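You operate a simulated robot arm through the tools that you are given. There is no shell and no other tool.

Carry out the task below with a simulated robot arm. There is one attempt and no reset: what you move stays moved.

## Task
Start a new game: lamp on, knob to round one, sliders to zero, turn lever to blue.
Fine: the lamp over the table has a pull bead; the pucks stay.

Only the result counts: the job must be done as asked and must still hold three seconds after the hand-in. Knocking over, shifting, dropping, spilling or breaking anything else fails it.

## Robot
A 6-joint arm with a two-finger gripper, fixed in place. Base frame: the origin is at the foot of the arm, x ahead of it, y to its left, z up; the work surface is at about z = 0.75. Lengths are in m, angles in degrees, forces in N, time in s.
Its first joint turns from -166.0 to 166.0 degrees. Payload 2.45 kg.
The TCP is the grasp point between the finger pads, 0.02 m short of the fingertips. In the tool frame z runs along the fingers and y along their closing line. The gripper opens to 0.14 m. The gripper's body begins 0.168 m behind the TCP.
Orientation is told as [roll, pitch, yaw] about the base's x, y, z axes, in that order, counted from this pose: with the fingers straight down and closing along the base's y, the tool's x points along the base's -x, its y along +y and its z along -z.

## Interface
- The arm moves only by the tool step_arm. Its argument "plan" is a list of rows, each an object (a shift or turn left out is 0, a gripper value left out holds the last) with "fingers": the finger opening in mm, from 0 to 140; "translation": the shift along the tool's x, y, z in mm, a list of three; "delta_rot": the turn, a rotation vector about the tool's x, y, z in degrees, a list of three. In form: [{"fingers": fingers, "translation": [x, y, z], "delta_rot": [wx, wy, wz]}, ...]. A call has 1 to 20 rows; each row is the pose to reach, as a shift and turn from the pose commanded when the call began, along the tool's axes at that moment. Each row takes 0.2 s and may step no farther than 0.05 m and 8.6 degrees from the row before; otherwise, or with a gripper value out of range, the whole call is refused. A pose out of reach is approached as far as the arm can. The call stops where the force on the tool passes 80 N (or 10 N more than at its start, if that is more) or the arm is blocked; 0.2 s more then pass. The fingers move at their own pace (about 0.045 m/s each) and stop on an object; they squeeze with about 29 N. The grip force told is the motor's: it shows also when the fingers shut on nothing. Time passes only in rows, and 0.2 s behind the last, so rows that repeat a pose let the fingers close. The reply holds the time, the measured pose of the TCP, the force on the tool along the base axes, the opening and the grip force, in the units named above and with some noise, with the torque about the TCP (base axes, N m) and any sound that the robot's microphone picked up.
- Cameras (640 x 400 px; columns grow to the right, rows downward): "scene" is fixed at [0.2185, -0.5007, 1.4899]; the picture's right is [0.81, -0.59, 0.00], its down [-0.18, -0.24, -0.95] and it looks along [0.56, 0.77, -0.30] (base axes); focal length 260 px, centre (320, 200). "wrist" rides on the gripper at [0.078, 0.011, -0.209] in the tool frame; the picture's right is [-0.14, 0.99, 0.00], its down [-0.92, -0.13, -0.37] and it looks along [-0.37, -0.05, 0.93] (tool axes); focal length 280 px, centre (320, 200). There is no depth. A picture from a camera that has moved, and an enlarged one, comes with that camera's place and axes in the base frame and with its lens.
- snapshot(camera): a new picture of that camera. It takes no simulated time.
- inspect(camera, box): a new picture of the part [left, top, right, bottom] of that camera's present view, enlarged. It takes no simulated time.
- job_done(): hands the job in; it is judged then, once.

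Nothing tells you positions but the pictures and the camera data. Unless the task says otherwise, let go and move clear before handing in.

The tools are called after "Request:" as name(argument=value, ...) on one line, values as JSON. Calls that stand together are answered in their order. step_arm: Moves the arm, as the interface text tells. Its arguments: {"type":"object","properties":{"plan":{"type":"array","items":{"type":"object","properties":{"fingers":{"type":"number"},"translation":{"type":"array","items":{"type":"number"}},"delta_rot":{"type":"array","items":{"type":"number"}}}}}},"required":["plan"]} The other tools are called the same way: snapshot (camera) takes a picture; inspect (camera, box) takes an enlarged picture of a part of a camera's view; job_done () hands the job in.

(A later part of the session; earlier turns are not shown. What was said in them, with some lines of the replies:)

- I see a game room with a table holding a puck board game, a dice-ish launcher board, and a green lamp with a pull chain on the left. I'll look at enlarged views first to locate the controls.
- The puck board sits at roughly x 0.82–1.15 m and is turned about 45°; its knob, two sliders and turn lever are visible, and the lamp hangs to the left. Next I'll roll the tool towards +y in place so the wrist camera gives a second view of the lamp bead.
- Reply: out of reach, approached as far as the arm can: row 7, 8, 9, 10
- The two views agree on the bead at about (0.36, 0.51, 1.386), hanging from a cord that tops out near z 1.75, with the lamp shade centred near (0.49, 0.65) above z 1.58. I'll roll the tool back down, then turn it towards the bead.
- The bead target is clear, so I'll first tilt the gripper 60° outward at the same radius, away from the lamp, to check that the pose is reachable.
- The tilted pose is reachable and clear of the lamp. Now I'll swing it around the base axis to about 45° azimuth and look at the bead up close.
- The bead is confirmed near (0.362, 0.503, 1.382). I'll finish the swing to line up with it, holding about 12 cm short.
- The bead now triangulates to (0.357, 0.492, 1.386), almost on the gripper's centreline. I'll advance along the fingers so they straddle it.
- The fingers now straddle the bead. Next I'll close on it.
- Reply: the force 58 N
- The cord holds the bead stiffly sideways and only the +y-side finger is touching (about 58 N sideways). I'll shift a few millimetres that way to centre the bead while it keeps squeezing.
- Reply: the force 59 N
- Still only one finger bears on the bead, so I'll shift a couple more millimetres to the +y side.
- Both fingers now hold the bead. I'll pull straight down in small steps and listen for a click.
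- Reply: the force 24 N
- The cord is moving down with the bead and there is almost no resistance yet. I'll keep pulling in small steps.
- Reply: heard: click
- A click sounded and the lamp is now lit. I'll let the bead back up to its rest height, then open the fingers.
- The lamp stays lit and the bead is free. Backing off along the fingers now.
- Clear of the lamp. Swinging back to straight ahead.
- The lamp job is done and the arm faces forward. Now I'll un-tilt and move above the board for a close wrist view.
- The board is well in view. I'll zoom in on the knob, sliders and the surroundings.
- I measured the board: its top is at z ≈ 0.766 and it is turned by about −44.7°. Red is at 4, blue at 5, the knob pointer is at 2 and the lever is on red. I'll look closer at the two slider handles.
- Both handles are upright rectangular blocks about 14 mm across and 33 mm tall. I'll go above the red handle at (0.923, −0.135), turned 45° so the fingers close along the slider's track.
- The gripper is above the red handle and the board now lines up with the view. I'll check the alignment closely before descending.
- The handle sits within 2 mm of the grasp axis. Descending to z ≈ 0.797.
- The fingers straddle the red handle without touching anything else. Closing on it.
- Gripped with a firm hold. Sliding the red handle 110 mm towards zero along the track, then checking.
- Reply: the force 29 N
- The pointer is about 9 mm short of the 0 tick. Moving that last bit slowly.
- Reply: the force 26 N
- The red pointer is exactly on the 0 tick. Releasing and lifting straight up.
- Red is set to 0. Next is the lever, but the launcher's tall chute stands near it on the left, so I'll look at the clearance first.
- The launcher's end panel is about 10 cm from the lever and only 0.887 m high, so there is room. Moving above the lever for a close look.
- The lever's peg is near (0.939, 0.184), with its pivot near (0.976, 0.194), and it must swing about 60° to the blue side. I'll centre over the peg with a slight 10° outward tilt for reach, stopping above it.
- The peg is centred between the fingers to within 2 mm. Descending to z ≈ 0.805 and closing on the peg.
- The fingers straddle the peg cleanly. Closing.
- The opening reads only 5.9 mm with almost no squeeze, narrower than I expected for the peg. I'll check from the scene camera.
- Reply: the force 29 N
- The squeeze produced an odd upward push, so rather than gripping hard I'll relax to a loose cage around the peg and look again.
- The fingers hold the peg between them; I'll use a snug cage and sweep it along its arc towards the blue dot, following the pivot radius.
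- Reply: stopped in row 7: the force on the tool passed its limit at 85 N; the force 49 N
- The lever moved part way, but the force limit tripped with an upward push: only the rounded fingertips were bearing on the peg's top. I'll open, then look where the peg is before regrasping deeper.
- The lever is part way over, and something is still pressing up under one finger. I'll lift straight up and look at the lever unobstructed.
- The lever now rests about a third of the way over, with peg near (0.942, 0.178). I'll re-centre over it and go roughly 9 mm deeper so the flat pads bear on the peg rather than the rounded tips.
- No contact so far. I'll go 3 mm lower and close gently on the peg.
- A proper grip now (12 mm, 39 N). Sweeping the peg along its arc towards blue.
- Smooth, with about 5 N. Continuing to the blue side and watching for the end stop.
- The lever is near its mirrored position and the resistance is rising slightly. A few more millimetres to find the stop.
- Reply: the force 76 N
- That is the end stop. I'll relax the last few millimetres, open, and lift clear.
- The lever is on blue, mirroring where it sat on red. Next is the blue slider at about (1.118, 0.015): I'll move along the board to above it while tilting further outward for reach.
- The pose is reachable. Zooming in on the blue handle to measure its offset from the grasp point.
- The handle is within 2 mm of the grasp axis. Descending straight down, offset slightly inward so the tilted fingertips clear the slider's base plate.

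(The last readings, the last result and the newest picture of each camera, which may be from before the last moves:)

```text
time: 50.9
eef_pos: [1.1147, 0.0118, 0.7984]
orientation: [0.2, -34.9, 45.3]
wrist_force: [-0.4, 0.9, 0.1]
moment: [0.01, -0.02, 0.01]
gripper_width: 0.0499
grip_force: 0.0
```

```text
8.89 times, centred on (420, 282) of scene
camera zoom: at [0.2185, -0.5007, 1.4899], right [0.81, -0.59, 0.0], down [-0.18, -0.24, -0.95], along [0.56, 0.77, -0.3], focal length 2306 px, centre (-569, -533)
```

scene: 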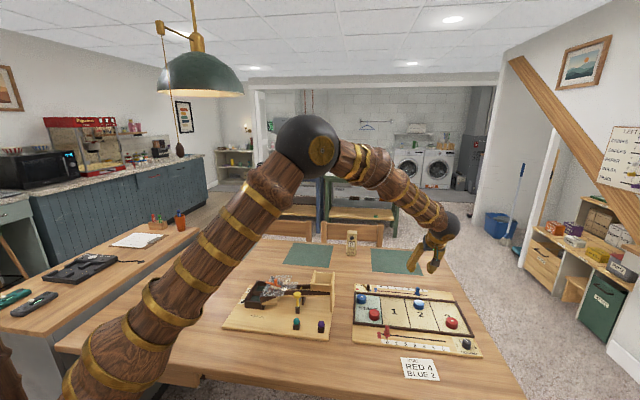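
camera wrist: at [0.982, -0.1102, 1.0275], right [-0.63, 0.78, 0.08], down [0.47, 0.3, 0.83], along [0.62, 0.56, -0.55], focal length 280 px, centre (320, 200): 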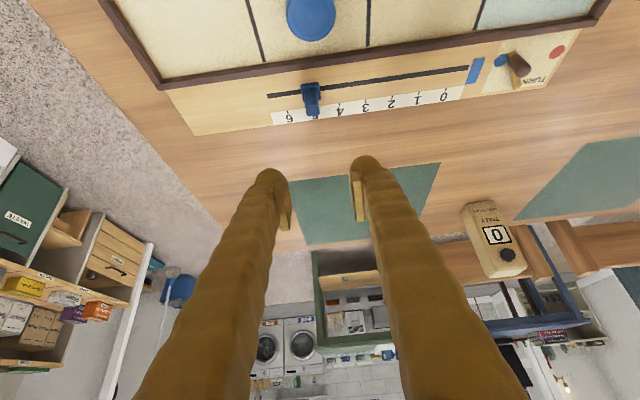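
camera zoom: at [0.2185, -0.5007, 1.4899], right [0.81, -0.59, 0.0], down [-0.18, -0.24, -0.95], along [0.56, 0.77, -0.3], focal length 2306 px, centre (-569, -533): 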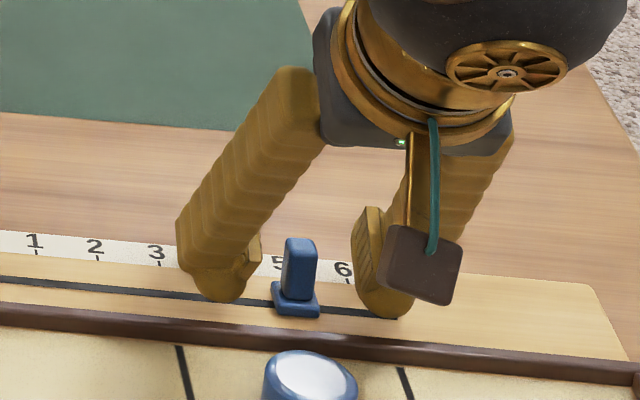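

The fingers straddle the blue handle with no contact. Closing.

Request:
step_arm(plan=[{"fingers": 6}, {"fingers": 6}, {"fingers": 6}, {"fingers": 6}])

Request:
inspect(camera="wrist", box=[250, 110, 390, 215])

```text
time: 51.9
eef_pos: [1.1138, 0.0122, 0.7988]
orientation: [0.0, -34.9, 45.4]
wrist_force: [0.5, 1.2, -1.8]
moment: [0.02, -0.01, -0.08]
gripper_width: 0.0132
grip_force: 39.3
```

```text
3.81 times, centred on (320, 162) of wrist
camera zoom: at [0.9776, -0.112, 0.9247], right [-0.63, 0.78, 0.08], down [0.47, 0.3, 0.83], along [0.62, 0.56, -0.55], focal length 1068 px, centre (320, 343)
```

zoom: 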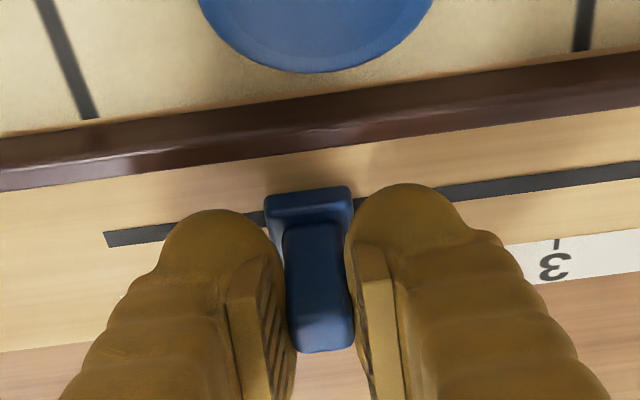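

Firm grip. Sliding the blue handle about 135 mm towards zero.

Request:
step_arm(plan=[{"translation": [0, 15, 0]}, {"translation": [0, 30, 0]}, {"translation": [0, 45, 0]}, {"translation": [0, 60, 0]}, {"translation": [0, 75, 0]}, {"translation": [0, 90, 0]}, {"translation": [0, 105, 0]}, {"translation": [0, 120, 0]}, {"translation": [0, 130, 0]}, {"translation": [0, 135, 0]}])

Request:
inspect(camera="wrist", box=[250, 110, 390, 215])

Request:
inspect(camera="scene", box=[360, 265, 420, 310])

```text
time: 54.1
eef_pos: [1.0189, 0.107, 0.7984]
orientation: [0.1, -34.8, 45.2]
wrist_force: [11.2, 11.6, -11.9]
moment: [0.01, 0.05, -0.11]
gripper_width: 0.013
grip_force: 39.4
```

```text
3.81 times, centred on (320, 162) of wrist
camera zoom: at [0.8827, -0.0172, 0.9249], right [-0.62, 0.78, 0.08], down [0.48, 0.3, 0.83], along [0.62, 0.56, -0.55], focal length 1068 px, centre (320, 343)
```

zoom: 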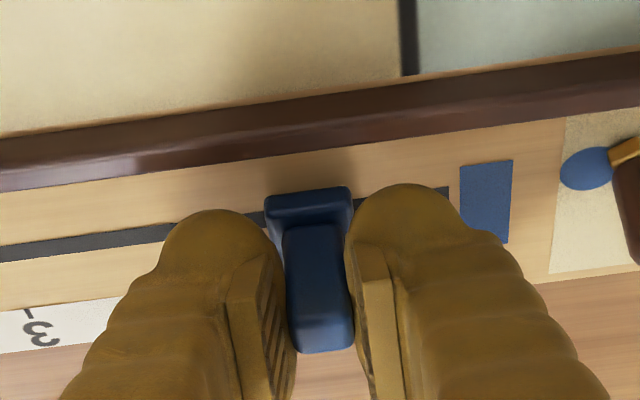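

```text
8.89 times, centred on (390, 288) of scene
camera zoom: at [0.2185, -0.5007, 1.4899], right [0.81, -0.59, 0.0], down [-0.18, -0.24, -0.95], along [0.56, 0.77, -0.3], focal length 2306 px, centre (-302, -578)
```

zoom: 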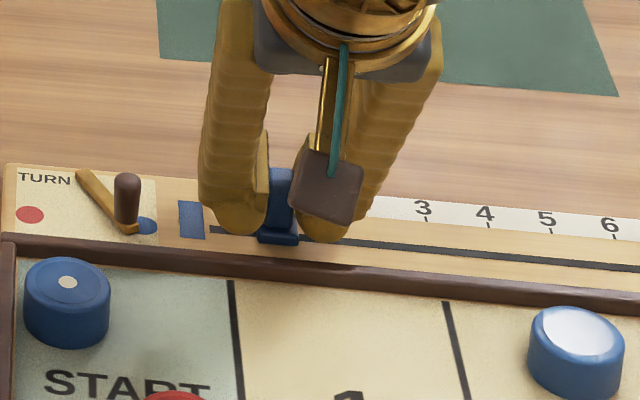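

The pointer is hidden behind the fingers; from tick spacing I estimate about 13 mm left to zero. Moving that much slowly and watching the force.

Request:
step_arm(plan=[{"translation": [0, 4, 0]}, {"translation": [0, 8, 0]}, {"translation": [0, 11, 0]}, {"translation": [0, 13, 0]}, {"translation": [0, 13, 0]}])

Request:
inspect(camera="wrist", box=[250, 110, 390, 215])

Request:
inspect(camera="scene", box=[360, 265, 420, 310])

```text
time: 55.3
eef_pos: [1.0094, 0.116, 0.7978]
orientation: [0.1, -34.9, 45.2]
wrist_force: [3.4, 2.4, 1.5]
moment: [0.15, -0.07, -0.11]
gripper_width: 0.013
grip_force: 39.2
```

```text
3.81 times, centred on (320, 162) of wrist
camera zoom: at [0.8729, -0.0077, 0.9247], right [-0.63, 0.78, 0.08], down [0.47, 0.3, 0.83], along [0.62, 0.56, -0.55], focal length 1068 px, centre (320, 343)
```

zoom: 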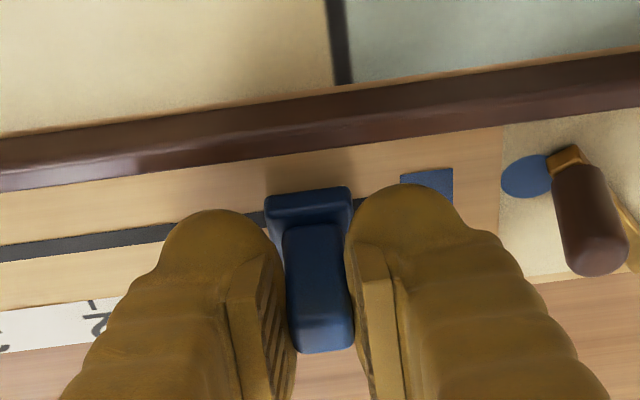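

```text
8.89 times, centred on (390, 288) of scene
camera zoom: at [0.2185, -0.5007, 1.4899], right [0.81, -0.59, 0.0], down [-0.18, -0.24, -0.95], along [0.56, 0.77, -0.3], focal length 2306 px, centre (-302, -578)
```

zoom: 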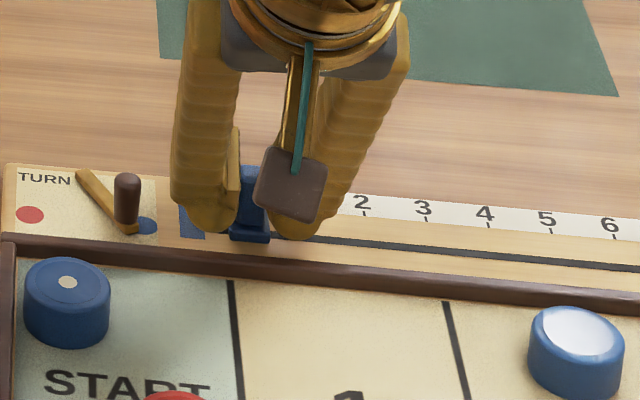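

By the visible 2-tick the slider should be within a couple of millimetres of zero. I'll release and lift to check the pointer directly.

Request:
step_arm(plan=[{"fingers": 44}, {"fingers": 44}, {"fingers": 44}, {"fingers": 44}, {"translation": [-17.2, 0, -24.6], "fingers": 44}, {"translation": [-43, 0, -61.5]}, {"translation": [-57.2, 0, -82]}])

Request:
inspect(camera="wrist", box=[260, 60, 380, 150])

Request:
inspect(camera="scene", box=[350, 270, 410, 310])

```text
time: 56.9
eef_pos: [1.0091, 0.1157, 0.8978]
orientation: [0.1, -34.8, 45.3]
wrist_force: [-0.6, -0.4, -1.2]
moment: [0.0, -0.02, 0.0]
gripper_width: 0.0439
grip_force: 0.0
```

```text
4.44 times, centred on (320, 105) of wrist
camera zoom: at [0.8729, -0.0085, 1.0244], right [-0.63, 0.78, 0.08], down [0.48, 0.3, 0.83], along [0.62, 0.56, -0.55], focal length 1246 px, centre (320, 622)
```

zoom: 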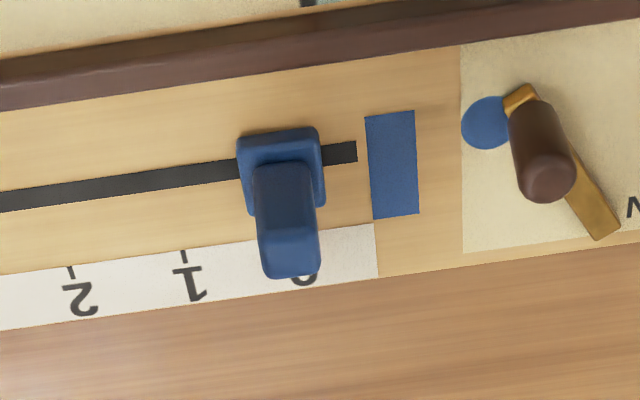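

```text
10.00 times, centred on (380, 290) of scene
camera zoom: at [0.2185, -0.5007, 1.4899], right [0.81, -0.59, 0.0], down [-0.18, -0.24, -0.95], along [0.56, 0.77, -0.3], focal length 2595 px, centre (-280, -700)
```

zoom: 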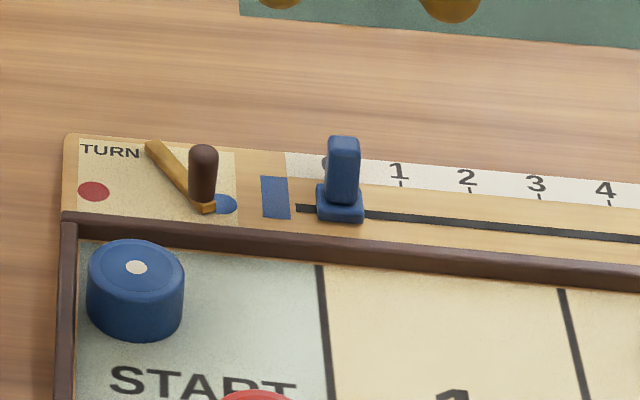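

The blue handle is at, or within about 2 mm of, zero, but the block hides its pointer from here. I'll sidestep along the board to see the pointer tip against the tick.

Request:
step_arm(plan=[{"translation": [0, -45, 0]}, {"translation": [0, -85, 0], "fingers": 80}, {"translation": [0, -85, 0], "fingers": 80}])

Request:
snapshot(camera="wrist")

Request:
inspect(camera="wrist", box=[340, 50, 460, 140])

```text
time: 57.7
eef_pos: [1.0686, 0.0556, 0.8995]
orientation: [0.1, -35.0, 45.3]
wrist_force: [-0.4, 0.3, -0.7]
moment: [-0.02, -0.02, -0.02]
gripper_width: 0.0797
grip_force: 0.1
```

```text
taken
camera wrist: at [0.9328, -0.0683, 1.0249], right [-0.63, 0.78, 0.08], down [0.47, 0.3, 0.83], along [0.62, 0.56, -0.55], focal length 280 px, centre (320, 200)
```

wrist: 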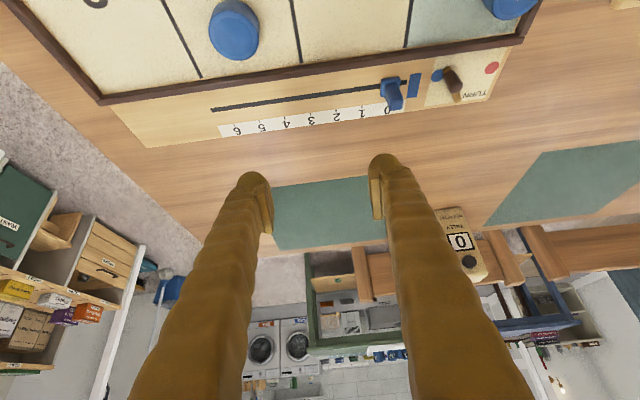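

```text
4.44 times, centred on (400, 95) of wrist
camera zoom: at [0.9328, -0.0683, 1.0249], right [-0.63, 0.78, 0.08], down [0.47, 0.3, 0.83], along [0.62, 0.56, -0.55], focal length 1246 px, centre (-36, 667)
```

zoom: 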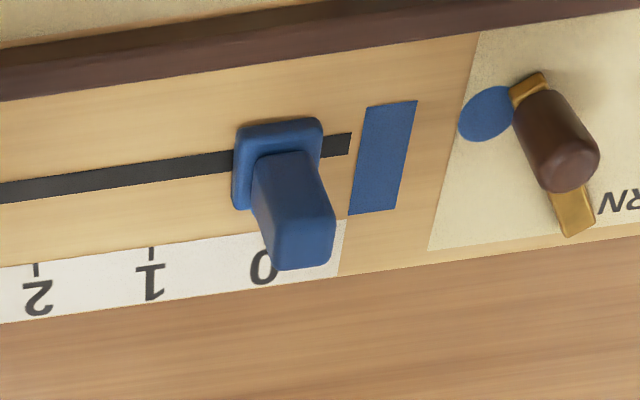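

Request:
step_arm(plan=[{"translation": [0, -40, 0]}, {"translation": [0, -75, 0]}, {"translation": [0, -75, 0]}])

Request:
inspect(camera="wrist", box=[420, 30, 520, 105])

```text
time: 58.5
eef_pos: [1.1225, 0.0033, 0.8986]
orientation: [0.2, -35.0, 45.3]
wrist_force: [-0.6, -0.3, 1.0]
moment: [0.0, -0.01, 0.02]
gripper_width: 0.0798
grip_force: 0.1
```

```text
5.33 times, centred on (470, 68) of wrist
camera zoom: at [0.986, -0.1209, 1.0249], right [-0.63, 0.78, 0.08], down [0.48, 0.3, 0.83], along [0.62, 0.56, -0.55], focal length 1495 px, centre (-480, 907)
```

zoom: 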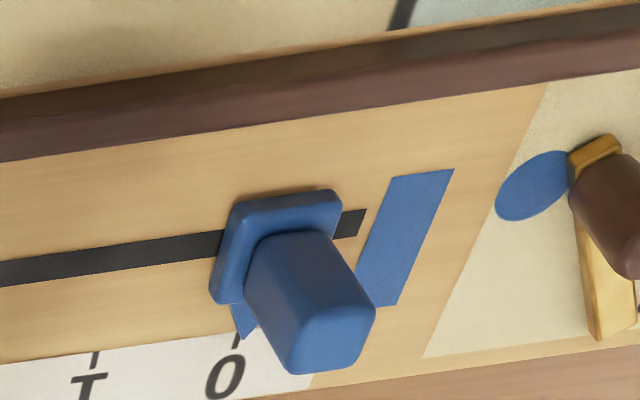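

Now the pointer tip and the 0 tick are both visible; zooming in.

Request:
inspect(camera="wrist", box=[430, 75, 480, 110])

```text
11.43 times, centred on (455, 92) of wrist
camera zoom: at [0.986, -0.1209, 1.0249], right [-0.63, 0.78, 0.08], down [0.48, 0.3, 0.83], along [0.62, 0.56, -0.55], focal length 3204 px, centre (-1223, 1429)
```

zoom: 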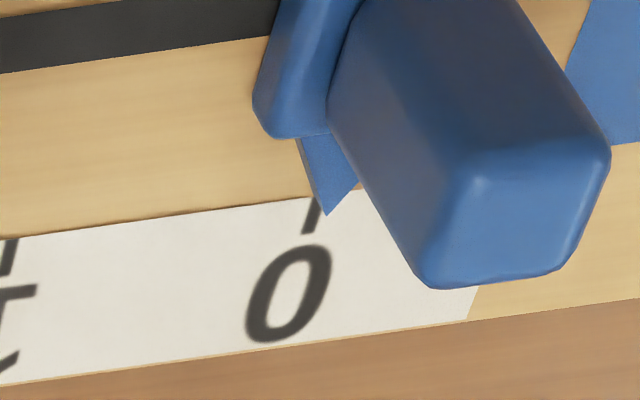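

The blue pointer tip sits on the 0 tick, within about a millimetre. Next is the knob near (1.014, −0.239): I'll pull back and reduce the tilt before turning towards it.

Request:
step_arm(plan=[{"translation": [23.7, 1.5, -29.2], "delta_rot": [0, 4, 0]}, {"translation": [47.4, 3, -58.3], "delta_rot": [0, 8, 0]}, {"translation": [71.2, 4.5, -87.5], "delta_rot": [0, 12, 0]}, {"translation": [94.9, 6, -116.6], "delta_rot": [0, 16, 0]}, {"translation": [118.6, 7.5, -145.8], "delta_rot": [0, 20, 0]}])

Request:
snapshot(camera="scene")

```text
time: 59.7
eef_pos: [0.9894, -0.1206, 0.9504]
orientation: [0.1, -14.9, 45.2]
wrist_force: [0.2, 0.1, 0.1]
moment: [0.01, 0.0, 0.02]
gripper_width: 0.0799
grip_force: 0.1
```

```text
taken
```

scene: 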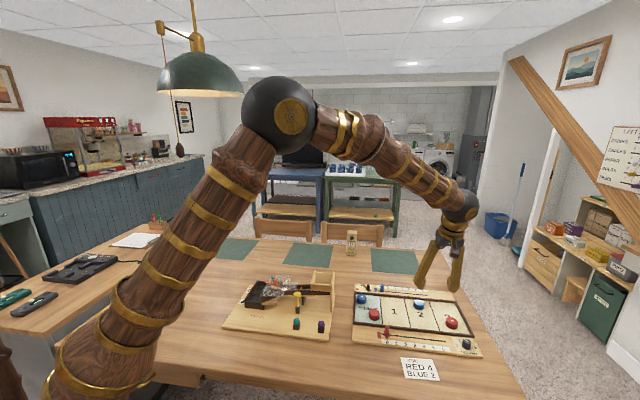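

Now turning the tool about the vertical by −88° while moving over the knob.

Request:
step_arm(plan=[{"translation": [7, -9.1, 2.9], "delta_rot": [2.07, 0, 7.77]}, {"translation": [14, -18.3, 5.7], "delta_rot": [4.13, 0, 15.53]}, {"translation": [21.1, -27.4, 8.6], "delta_rot": [6.2, 0, 23.3]}, {"translation": [28.1, -36.6, 11.5], "delta_rot": [8.27, 0, 31.07]}, {"translation": [35.1, -45.7, 14.4], "delta_rot": [10.33, 0, 38.83]}, {"translation": [42.1, -54.9, 17.2], "delta_rot": [12.4, 0, 46.6]}, {"translation": [49.1, -64, 20.1], "delta_rot": [14.46, 0, 54.36]}, {"translation": [56.1, -73.2, 23], "delta_rot": [16.53, 0, 62.13]}, {"translation": [63.2, -82.3, 25.9], "delta_rot": [18.6, 0, 69.9]}, {"translation": [70.2, -91.5, 28.7], "delta_rot": [20.66, 0, 77.66]}, {"translation": [77.2, -100.6, 31.6], "delta_rot": [22.73, 0, 85.43]}, {"translation": [77.2, -100.6, 31.6], "delta_rot": [22.73, 0, 85.43]}])

Request:
snapshot(camera="wrist")

Request:
snapshot(camera="scene")

```text
time: 62.3
eef_pos: [1.0148, -0.2394, 0.8986]
orientation: [0.0, -14.8, -43.2]
wrist_force: [-0.5, -1.0, 0.5]
moment: [0.02, 0.0, 0.01]
gripper_width: 0.0799
grip_force: 0.0
```

```text
taken
camera wrist: at [0.9292, -0.1438, 1.0808], right [0.77, 0.63, 0.03], down [0.49, -0.64, 0.59], along [0.4, -0.44, -0.81], focal length 280 px, centre (320, 200)
```

wrist: 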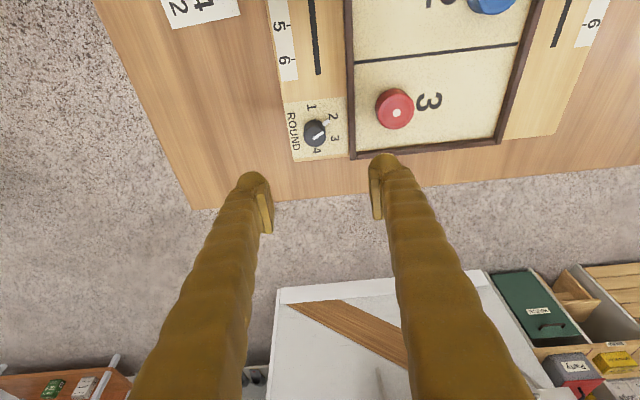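

```text
taken
```

scene: 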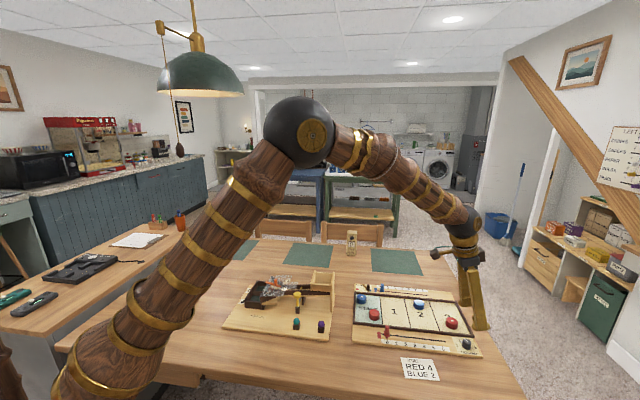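

The gripper is above the knob. Zooming in to measure the knob's axis, size and pointer.

Request:
inspect(camera="wrist", box=[270, 90, 370, 165])

Request:
inspect(camera="wrist", box=[295, 110, 345, 150])

Request:
inspect(camera="scene", box=[430, 320, 490, 360])

```text
5.33 times, centred on (320, 128) of wrist
camera zoom: at [0.9292, -0.1438, 1.0808], right [0.77, 0.63, 0.03], down [0.49, -0.64, 0.59], along [0.4, -0.44, -0.81], focal length 1495 px, centre (320, 587)
```

zoom: 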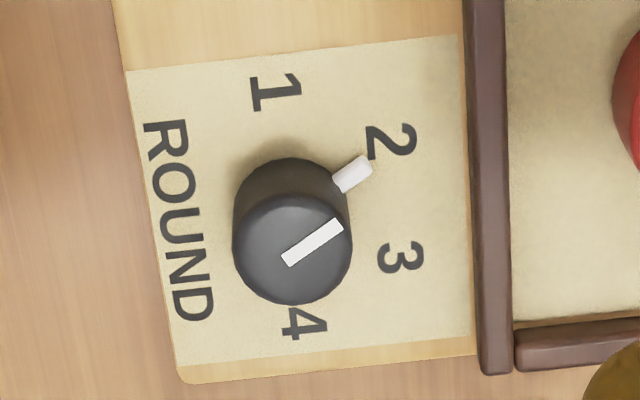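

```text
10.00 times, centred on (320, 130) of wrist
camera zoom: at [0.9292, -0.1438, 1.0808], right [0.77, 0.63, 0.03], down [0.49, -0.64, 0.59], along [0.4, -0.44, -0.81], focal length 2804 px, centre (320, 900)
```

zoom: 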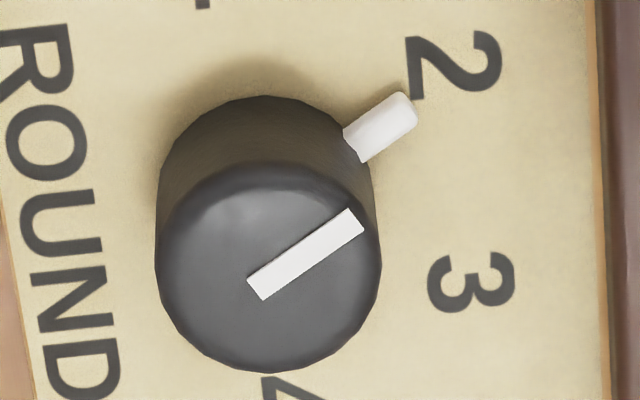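

```text
10.00 times, centred on (460, 340) of scene
camera zoom: at [0.2185, -0.5007, 1.4899], right [0.81, -0.59, 0.0], down [-0.18, -0.24, -0.95], along [0.56, 0.77, -0.3], focal length 2595 px, centre (-1080, -1200)
```

zoom: 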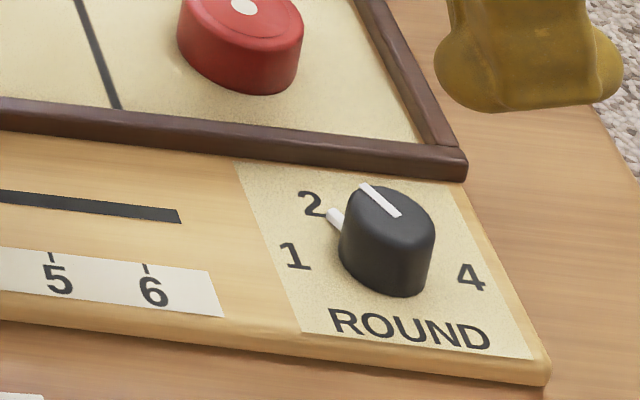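

The knob is about 25 mm across, centred within 1–2 mm of the grasp axis, with its pointer at about 75° (position 2). Descending with the fingers open 34 mm to stay clear of the rail.

Request:
step_arm(plan=[{"translation": [0, -1.1, 0], "fingers": 34}, {"translation": [0, -1.1, 0], "fingers": 34}, {"translation": [9.2, -1.1, 39]}, {"translation": [18.2, -1.1, 72.8]}, {"translation": [22.5, -1.1, 89.2]}, {"translation": [24.9, -1.1, 98.5]}, {"translation": [24.9, -1.1, 98.5]}])

Request:
inspect(camera="wrist", box=[260, 120, 380, 210])

Request:
inspect(camera="scene", box=[430, 310, 490, 360])

```text
time: 63.9
eef_pos: [1.0156, -0.2424, 0.7969]
orientation: [0.0, -14.9, -43.1]
wrist_force: [-1.2, 0.0, 0.5]
moment: [0.03, -0.02, -0.01]
gripper_width: 0.0343
grip_force: 0.0
```

```text
4.44 times, centred on (320, 165) of wrist
camera zoom: at [0.9297, -0.1474, 0.979], right [0.77, 0.63, 0.04], down [0.49, -0.64, 0.59], along [0.4, -0.44, -0.81], focal length 1246 px, centre (320, 356)
```

zoom: 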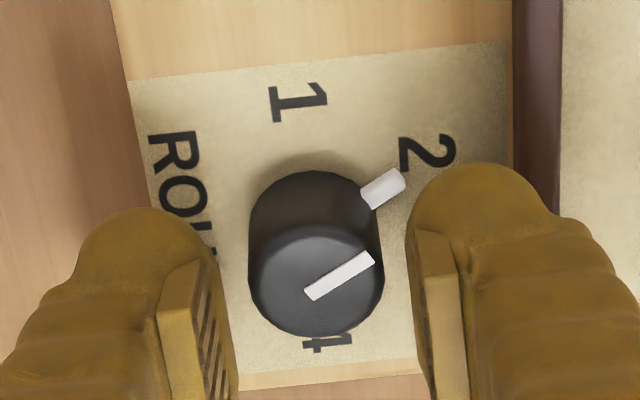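

```text
8.00 times, centred on (460, 335) of scene
camera zoom: at [0.2185, -0.5007, 1.4899], right [0.81, -0.59, 0.0], down [-0.18, -0.24, -0.95], along [0.56, 0.77, -0.3], focal length 2076 px, centre (-800, -880)
```

zoom: 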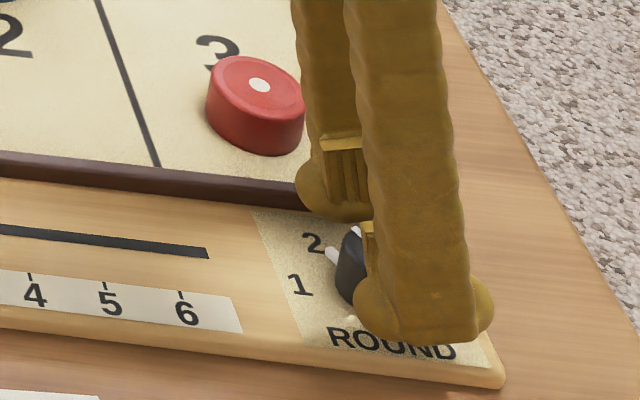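

The fingers straddle the knob with no contact. A small correction inwards (2.5 mm) and 1.5 mm lower, then closing.

Request:
step_arm(plan=[{"translation": [2.8, 0.4, 0.8], "fingers": 34}, {"translation": [2.8, 0.4, 0.8], "fingers": 16}, {"translation": [2.8, 0.4, 0.8], "fingers": 16}, {"translation": [2.8, 0.4, 0.8], "fingers": 16}])

Request:
inspect(camera="wrist", box=[260, 120, 380, 210])

Request:
inspect(camera="scene", box=[430, 310, 490, 360])

```text
time: 64.9
eef_pos: [1.0143, -0.2398, 0.7968]
orientation: [-0.1, -14.8, -43.0]
wrist_force: [-12.6, -14.0, 2.1]
moment: [-0.19, 0.16, -0.02]
gripper_width: 0.0235
grip_force: 45.0
```

```text
4.44 times, centred on (320, 165) of wrist
camera zoom: at [0.9278, -0.145, 0.9776], right [0.77, 0.63, 0.03], down [0.49, -0.64, 0.59], along [0.4, -0.44, -0.81], focal length 1246 px, centre (320, 356)
```

zoom: 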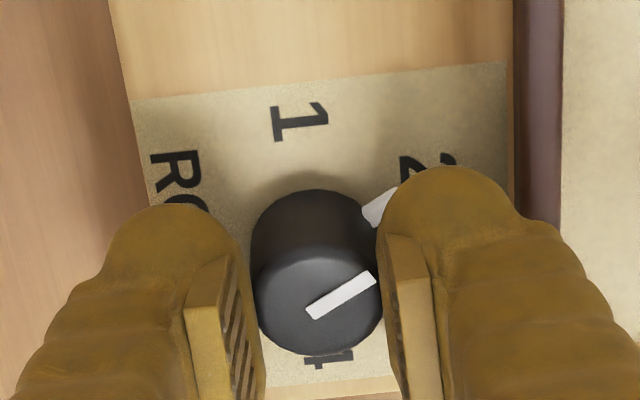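

```text
8.00 times, centred on (460, 335) of scene
camera zoom: at [0.2185, -0.5007, 1.4899], right [0.81, -0.59, 0.0], down [-0.18, -0.24, -0.95], along [0.56, 0.77, -0.3], focal length 2076 px, centre (-800, -880)
```

zoom: 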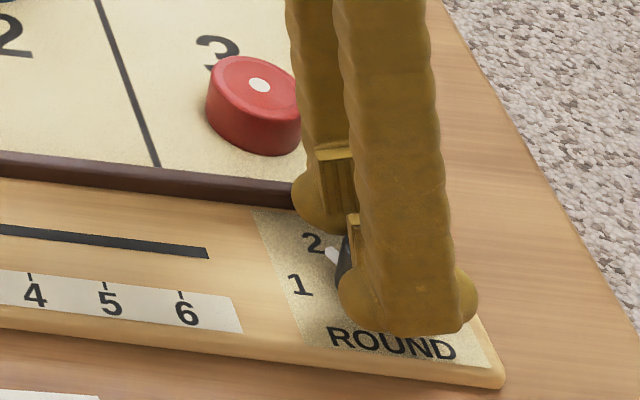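

The knob is gripped (23.5 mm, both fingers bearing) and centred. Turning the tool +30° about the vertical first, then checking.

Request:
step_arm(plan=[{"translation": [0, -0.5, 0], "delta_rot": [-1.28, 0, -4.83]}, {"translation": [0, -0.5, 0], "delta_rot": [-2.55, 0, -9.67]}, {"translation": [0, -0.5, 0], "delta_rot": [-3.83, 0, -14.5]}, {"translation": [0, -0.5, 0], "delta_rot": [-5.11, 0, -19.34]}, {"translation": [0, -0.5, 0], "delta_rot": [-6.39, 0, -24.17]}, {"translation": [0, -0.5, 0], "delta_rot": [-7.66, 0, -29]}])

Request:
inspect(camera="wrist", box=[260, 120, 380, 210])

Request:
inspect(camera="scene", box=[430, 310, 490, 360])

```text
time: 66.3
eef_pos: [1.0136, -0.2415, 0.7947]
orientation: [0.0, -14.8, -13.1]
wrist_force: [-15.1, -60.7, -3.3]
moment: [-0.81, 0.07, -0.06]
gripper_width: 0.0235
grip_force: 44.8
```

```text
4.44 times, centred on (320, 165) of wrist
camera zoom: at [0.8907, -0.2016, 0.9776], right [0.35, 0.94, 0.03], down [0.75, -0.3, 0.59], along [0.56, -0.18, -0.81], focal length 1246 px, centre (320, 356)
```

zoom: 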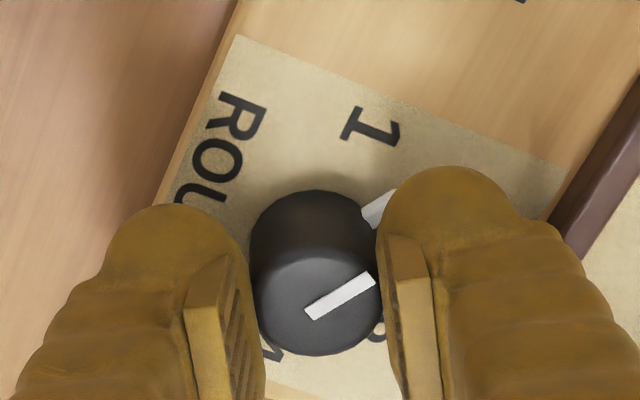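

```text
8.00 times, centred on (460, 335) of scene
camera zoom: at [0.2185, -0.5007, 1.4899], right [0.81, -0.59, 0.0], down [-0.18, -0.24, -0.95], along [0.56, 0.77, -0.3], focal length 2076 px, centre (-800, -880)
```

zoom: 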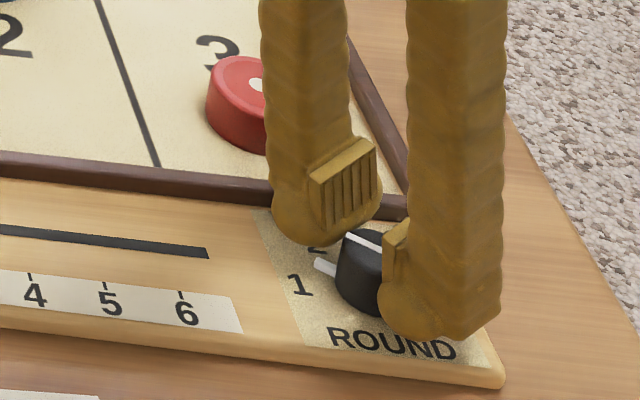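

The knob turns with the gripper, but a sideways load has built up along the closing line. I'll shift 1 mm to relieve it before turning further.

Request:
step_arm(plan=[{"translation": [0, -0.6, 0]}, {"translation": [0, -1.2, 0]}])

```text
time: 66.9
eef_pos: [1.0136, -0.241, 0.7951]
orientation: [-0.1, -14.8, -13.0]
wrist_force: [-14.8, -56.2, -1.7]
moment: [-0.73, 0.19, -0.06]
gripper_width: 0.0233
grip_force: 45.2
```

Request:
step_arm(plan=[{"translation": [0, -0.7, 0]}, {"translation": [0, -1.4, 0]}])

Request:
inspect(camera="wrist", box=[260, 120, 380, 210])

```text
time: 67.5
eef_pos: [1.0127, -0.2406, 0.7952]
orientation: [0.0, -14.8, -13.0]
wrist_force: [-13.6, -40.1, 4.0]
moment: [-0.53, 0.1, -0.05]
gripper_width: 0.0235
grip_force: 45.4
```

```text
4.44 times, centred on (320, 165) of wrist
camera zoom: at [0.8907, -0.2018, 0.9776], right [0.35, 0.93, 0.04], down [0.75, -0.3, 0.59], along [0.56, -0.18, -0.81], focal length 1246 px, centre (320, 356)
```

zoom: 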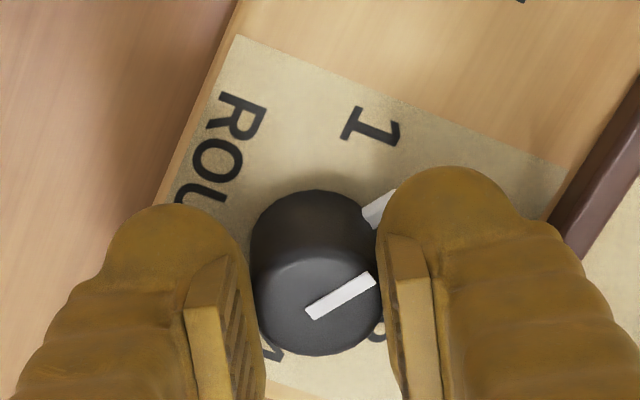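

The load is dropping as I shift. A bit more relief, then the remaining 30° of turn.

Request:
step_arm(plan=[{"translation": [0, -1.2, 0]}, {"translation": [0, -2.5, 0]}, {"translation": [0, -2.5, 0], "delta_rot": [-1.28, 0, -4.83]}, {"translation": [0, -2.5, 0], "delta_rot": [-2.55, 0, -9.67]}, {"translation": [0, -2.5, 0], "delta_rot": [-3.83, 0, -14.5]}])

Request:
inspect(camera="wrist", box=[260, 120, 380, 210])

```text
time: 68.7
eef_pos: [1.0136, -0.2416, 0.7956]
orientation: [0.0, -14.7, 1.9]
wrist_force: [12.3, 44.9, 8.1]
moment: [0.59, -0.12, 0.06]
gripper_width: 0.0232
grip_force: 45.1
```

```text
4.44 times, centred on (320, 165) of wrist
camera zoom: at [0.8846, -0.236, 0.9776], right [0.1, 0.99, 0.04], down [0.8, -0.1, 0.59], along [0.59, -0.03, -0.81], focal length 1246 px, centre (320, 356)
```

zoom: 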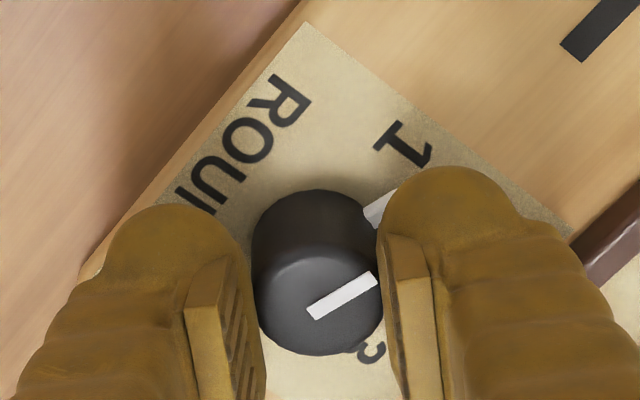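

Now slightly over-corrected the other way; easing back 1.2 mm and finishing the last 15°.

Request:
step_arm(plan=[{"translation": [0, 1.2, 0]}, {"translation": [0, 1.2, 0], "delta_rot": [-1.28, 0, -4.83]}, {"translation": [0, 1.2, 0], "delta_rot": [-2.55, 0, -9.67]}, {"translation": [0, 1.2, 0], "delta_rot": [-3.83, 0, -14.5]}])

Request:
inspect(camera="wrist", box=[260, 120, 380, 210])

Request:
inspect(camera="scene", box=[430, 310, 490, 360])

```text
time: 69.7
eef_pos: [1.0128, -0.2416, 0.7955]
orientation: [-0.1, -14.7, 16.9]
wrist_force: [5.2, 39.2, 9.9]
moment: [0.56, -0.09, -0.41]
gripper_width: 0.0235
grip_force: 45.4
```

```text
4.44 times, centred on (320, 165) of wrist
camera zoom: at [0.8865, -0.2701, 0.9776], right [-0.16, 0.99, 0.04], down [0.8, 0.11, 0.59], along [0.58, 0.12, -0.81], focal length 1246 px, centre (320, 356)
```

zoom: 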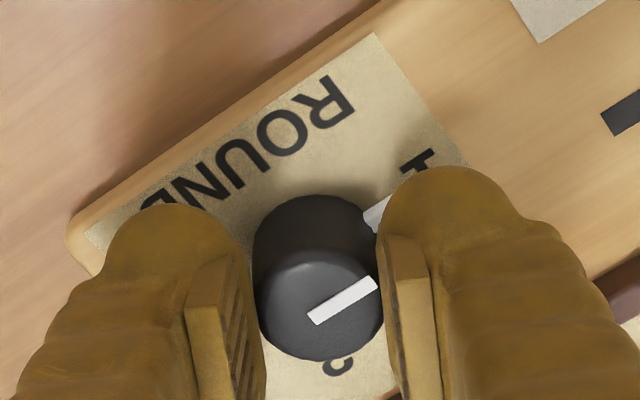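

```text
8.00 times, centred on (460, 335) of scene
camera zoom: at [0.2185, -0.5007, 1.4899], right [0.81, -0.59, 0.0], down [-0.18, -0.24, -0.95], along [0.56, 0.77, -0.3], focal length 2076 px, centre (-800, -880)
```

zoom: 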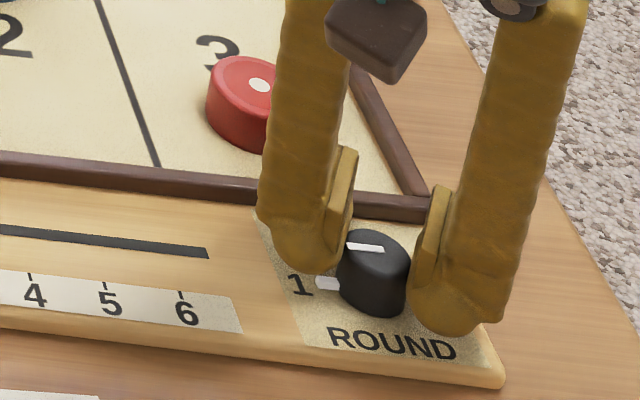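

The knob's pointer now faces 1. Opening and lifting straight up.

Request:
step_arm(plan=[{"fingers": 34}, {"fingers": 34}, {"fingers": 34}, {"translation": [-7.6, 0, -29], "fingers": 34}, {"translation": [-17.8, 0, -67.7], "fingers": 34}, {"translation": [-25.4, 0, -96.7], "fingers": 34}])

Request:
inspect(camera="wrist", box=[260, 80, 380, 170])

Request:
inspect(camera="scene", box=[430, 310, 490, 360])

```text
time: 71.1
eef_pos: [1.0151, -0.2433, 0.8955]
orientation: [0.1, -14.7, 16.9]
wrist_force: [0.5, -0.7, -1.0]
moment: [0.0, 0.02, 0.04]
gripper_width: 0.034
grip_force: 0.1
```

```text
4.44 times, centred on (320, 125) of wrist
camera zoom: at [0.8881, -0.2712, 1.0774], right [-0.16, 0.99, 0.04], down [0.8, 0.11, 0.59], along [0.58, 0.12, -0.81], focal length 1246 px, centre (320, 533)
```

zoom: 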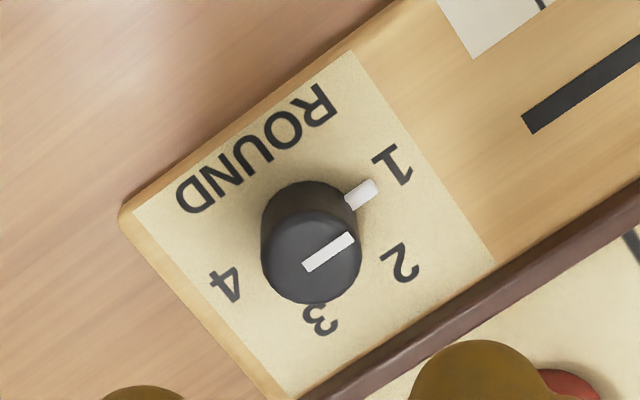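

```text
8.00 times, centred on (460, 335) of scene
camera zoom: at [0.2185, -0.5007, 1.4899], right [0.81, -0.59, 0.0], down [-0.18, -0.24, -0.95], along [0.56, 0.77, -0.3], focal length 2076 px, centre (-800, -880)
```

zoom: 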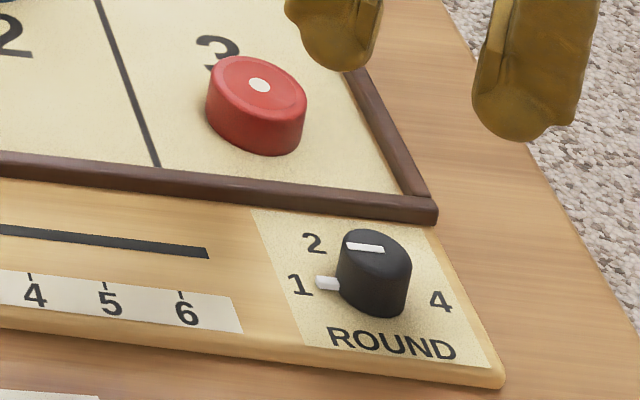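

The pointer is at about 135°, exactly on 1. Now I'll retreat up and back to check the whole board.

Request:
step_arm(plan=[{"translation": [-10, 0, -42], "fingers": 60}, {"translation": [-5, 0, -88]}, {"translation": [22, 10, -125]}, {"translation": [60, 20, -150]}, {"translation": [100, 35, -170]}, {"translation": [140, 50, -190]}, {"translation": [180, 65, -205]}])

Request:
snapshot(camera="wrist")

Request:
inspect(camera="scene", box=[340, 270, 500, 390])

Request:
snapshot(camera="scene")

```text
time: 72.7
eef_pos: [0.7764, -0.2451, 1.0485]
orientation: [0.0, -14.8, 16.9]
wrist_force: [0.7, 0.2, -0.4]
moment: [0.01, 0.0, -0.03]
gripper_width: 0.0602
grip_force: 0.1
```

```text
taken
camera wrist: at [0.6512, -0.2741, 1.2302], right [-0.16, 0.99, 0.04], down [0.8, 0.11, 0.59], along [0.58, 0.12, -0.81], focal length 280 px, centre (320, 200)
```

wrist: 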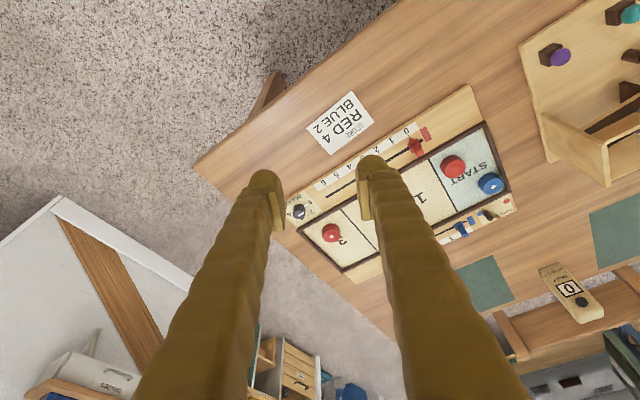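

```text
3.33 times, centred on (420, 330) of scene
camera zoom: at [0.2185, -0.5007, 1.4899], right [0.81, -0.59, 0.0], down [-0.18, -0.24, -0.95], along [0.56, 0.77, -0.3], focal length 865 px, centre (-13, -233)
```

zoom: 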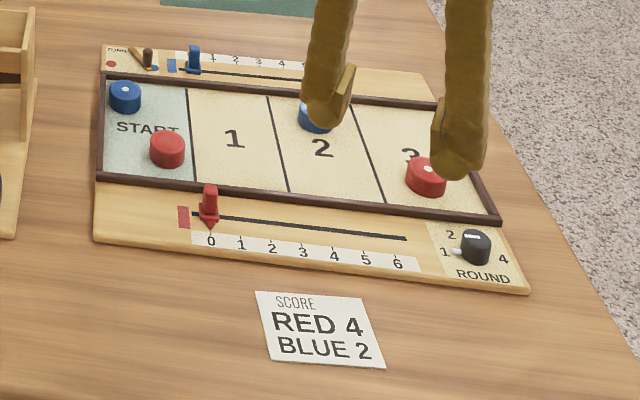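

```text
taken
```

scene: 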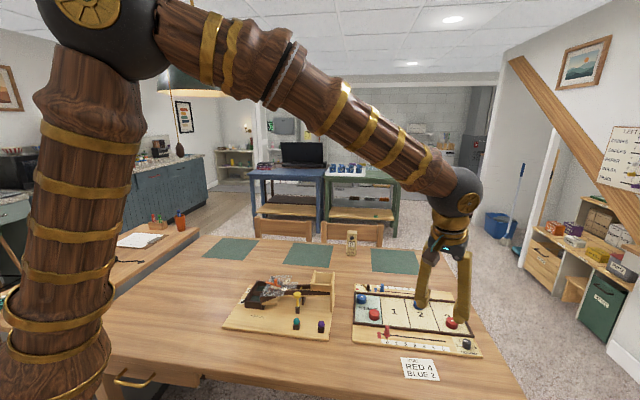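

Everything looks set. One more check on the blue pointer, lever and red slider from this side angle.

Request:
inspect(camera="wrist", box=[435, 190, 525, 255])

Request:
inspect(camera="wrist", box=[380, 110, 460, 170])

Request:
inspect(camera="scene", box=[350, 275, 410, 305])

```text
6.15 times, centred on (480, 222) of wrist
camera zoom: at [0.6512, -0.2741, 1.2302], right [-0.16, 0.99, 0.04], down [0.8, 0.11, 0.59], along [0.58, 0.12, -0.81], focal length 1726 px, centre (-665, 62)
```

zoom: 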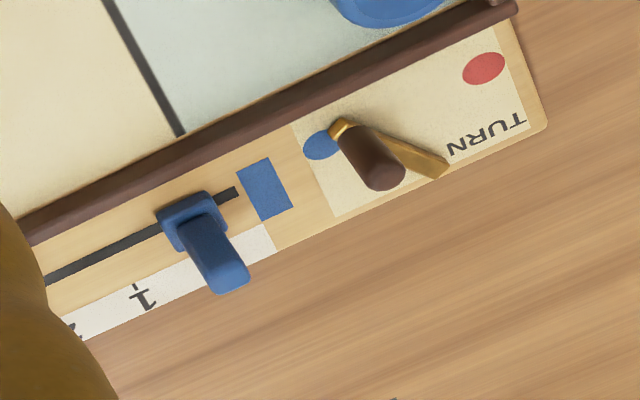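

```text
6.67 times, centred on (420, 140) of wrist
camera zoom: at [0.6512, -0.2741, 1.2302], right [-0.16, 0.99, 0.04], down [0.8, 0.11, 0.59], along [0.58, 0.12, -0.81], focal length 1869 px, centre (-347, 600)
```

zoom: 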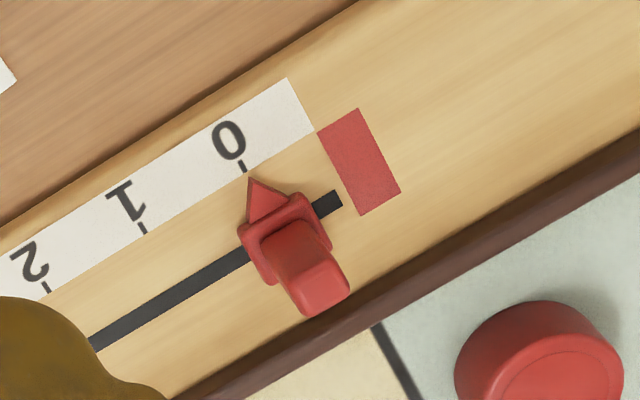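

```text
10.67 times, centred on (380, 290) of scene
camera zoom: at [0.2185, -0.5007, 1.4899], right [0.81, -0.59, 0.0], down [-0.18, -0.24, -0.95], along [0.56, 0.77, -0.3], focal length 2768 px, centre (-320, -760)
```

zoom: 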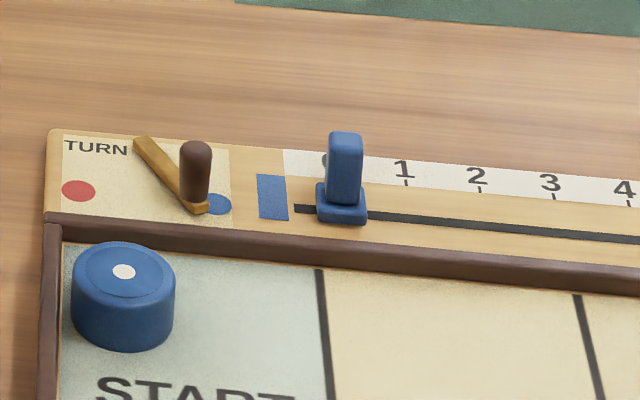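

Both sliders are at 0, the knob on 1 and the lever on blue, with the pucks and score card where they were. A last look at the lamp before handing in.

Request:
inspect(camera="scene", box=[140, 50, 260, 170])

Request:
inspect(camera="scene", box=[210, 250, 400, 350])

```text
3.33 times, centred on (200, 110) of scene
camera zoom: at [0.2185, -0.5007, 1.4899], right [0.81, -0.59, 0.0], down [-0.18, -0.24, -0.95], along [0.56, 0.77, -0.3], focal length 865 px, centre (720, 500)
```

zoom: 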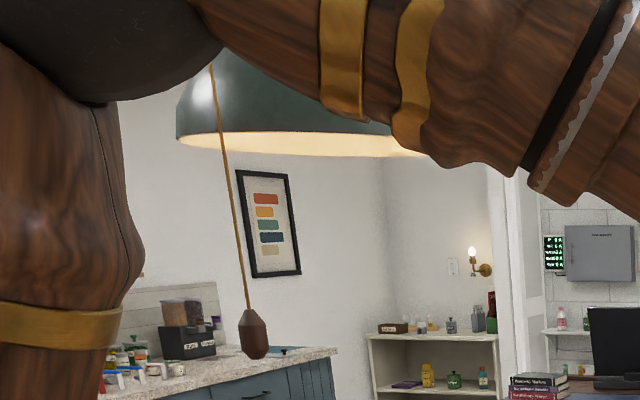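

```text
3.37 times, centred on (305, 300) of scene
camera zoom: at [0.2185, -0.5007, 1.4899], right [0.81, -0.59, 0.0], down [-0.18, -0.24, -0.95], along [0.56, 0.77, -0.3], focal length 874 px, centre (370, -137)
```

zoom: 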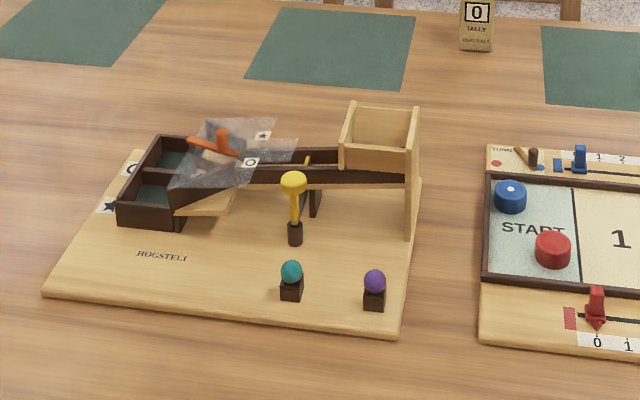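

The lamp is lit, its bead hangs at rest, and the launcher and everything else on the table are untouched. The gripper is open and clear, so I'm handing in.

Request:
job_done()

```text
The job is handed in.
```

The new game is set up and handed in. When I checked just before handing in, each item looked like this:

- **Lamp:** on. I pulled the bead once, heard a click, and it stayed lit.
- **Round knob:** pointer on 1.
- **Red slider:** at 0, lined up with the tick.
- **Blue slider:** at 0, to within about 1 mm. The handle partly hid the pointer, so I judged this from a side view.
- **Turn lever:** on blue, pushed to its stop. My first grip slipped and hit the arm's force limit partway; a deeper grip finished it.

The pucks, score card and launcher were where they started. The gripper is open and clear of the table.
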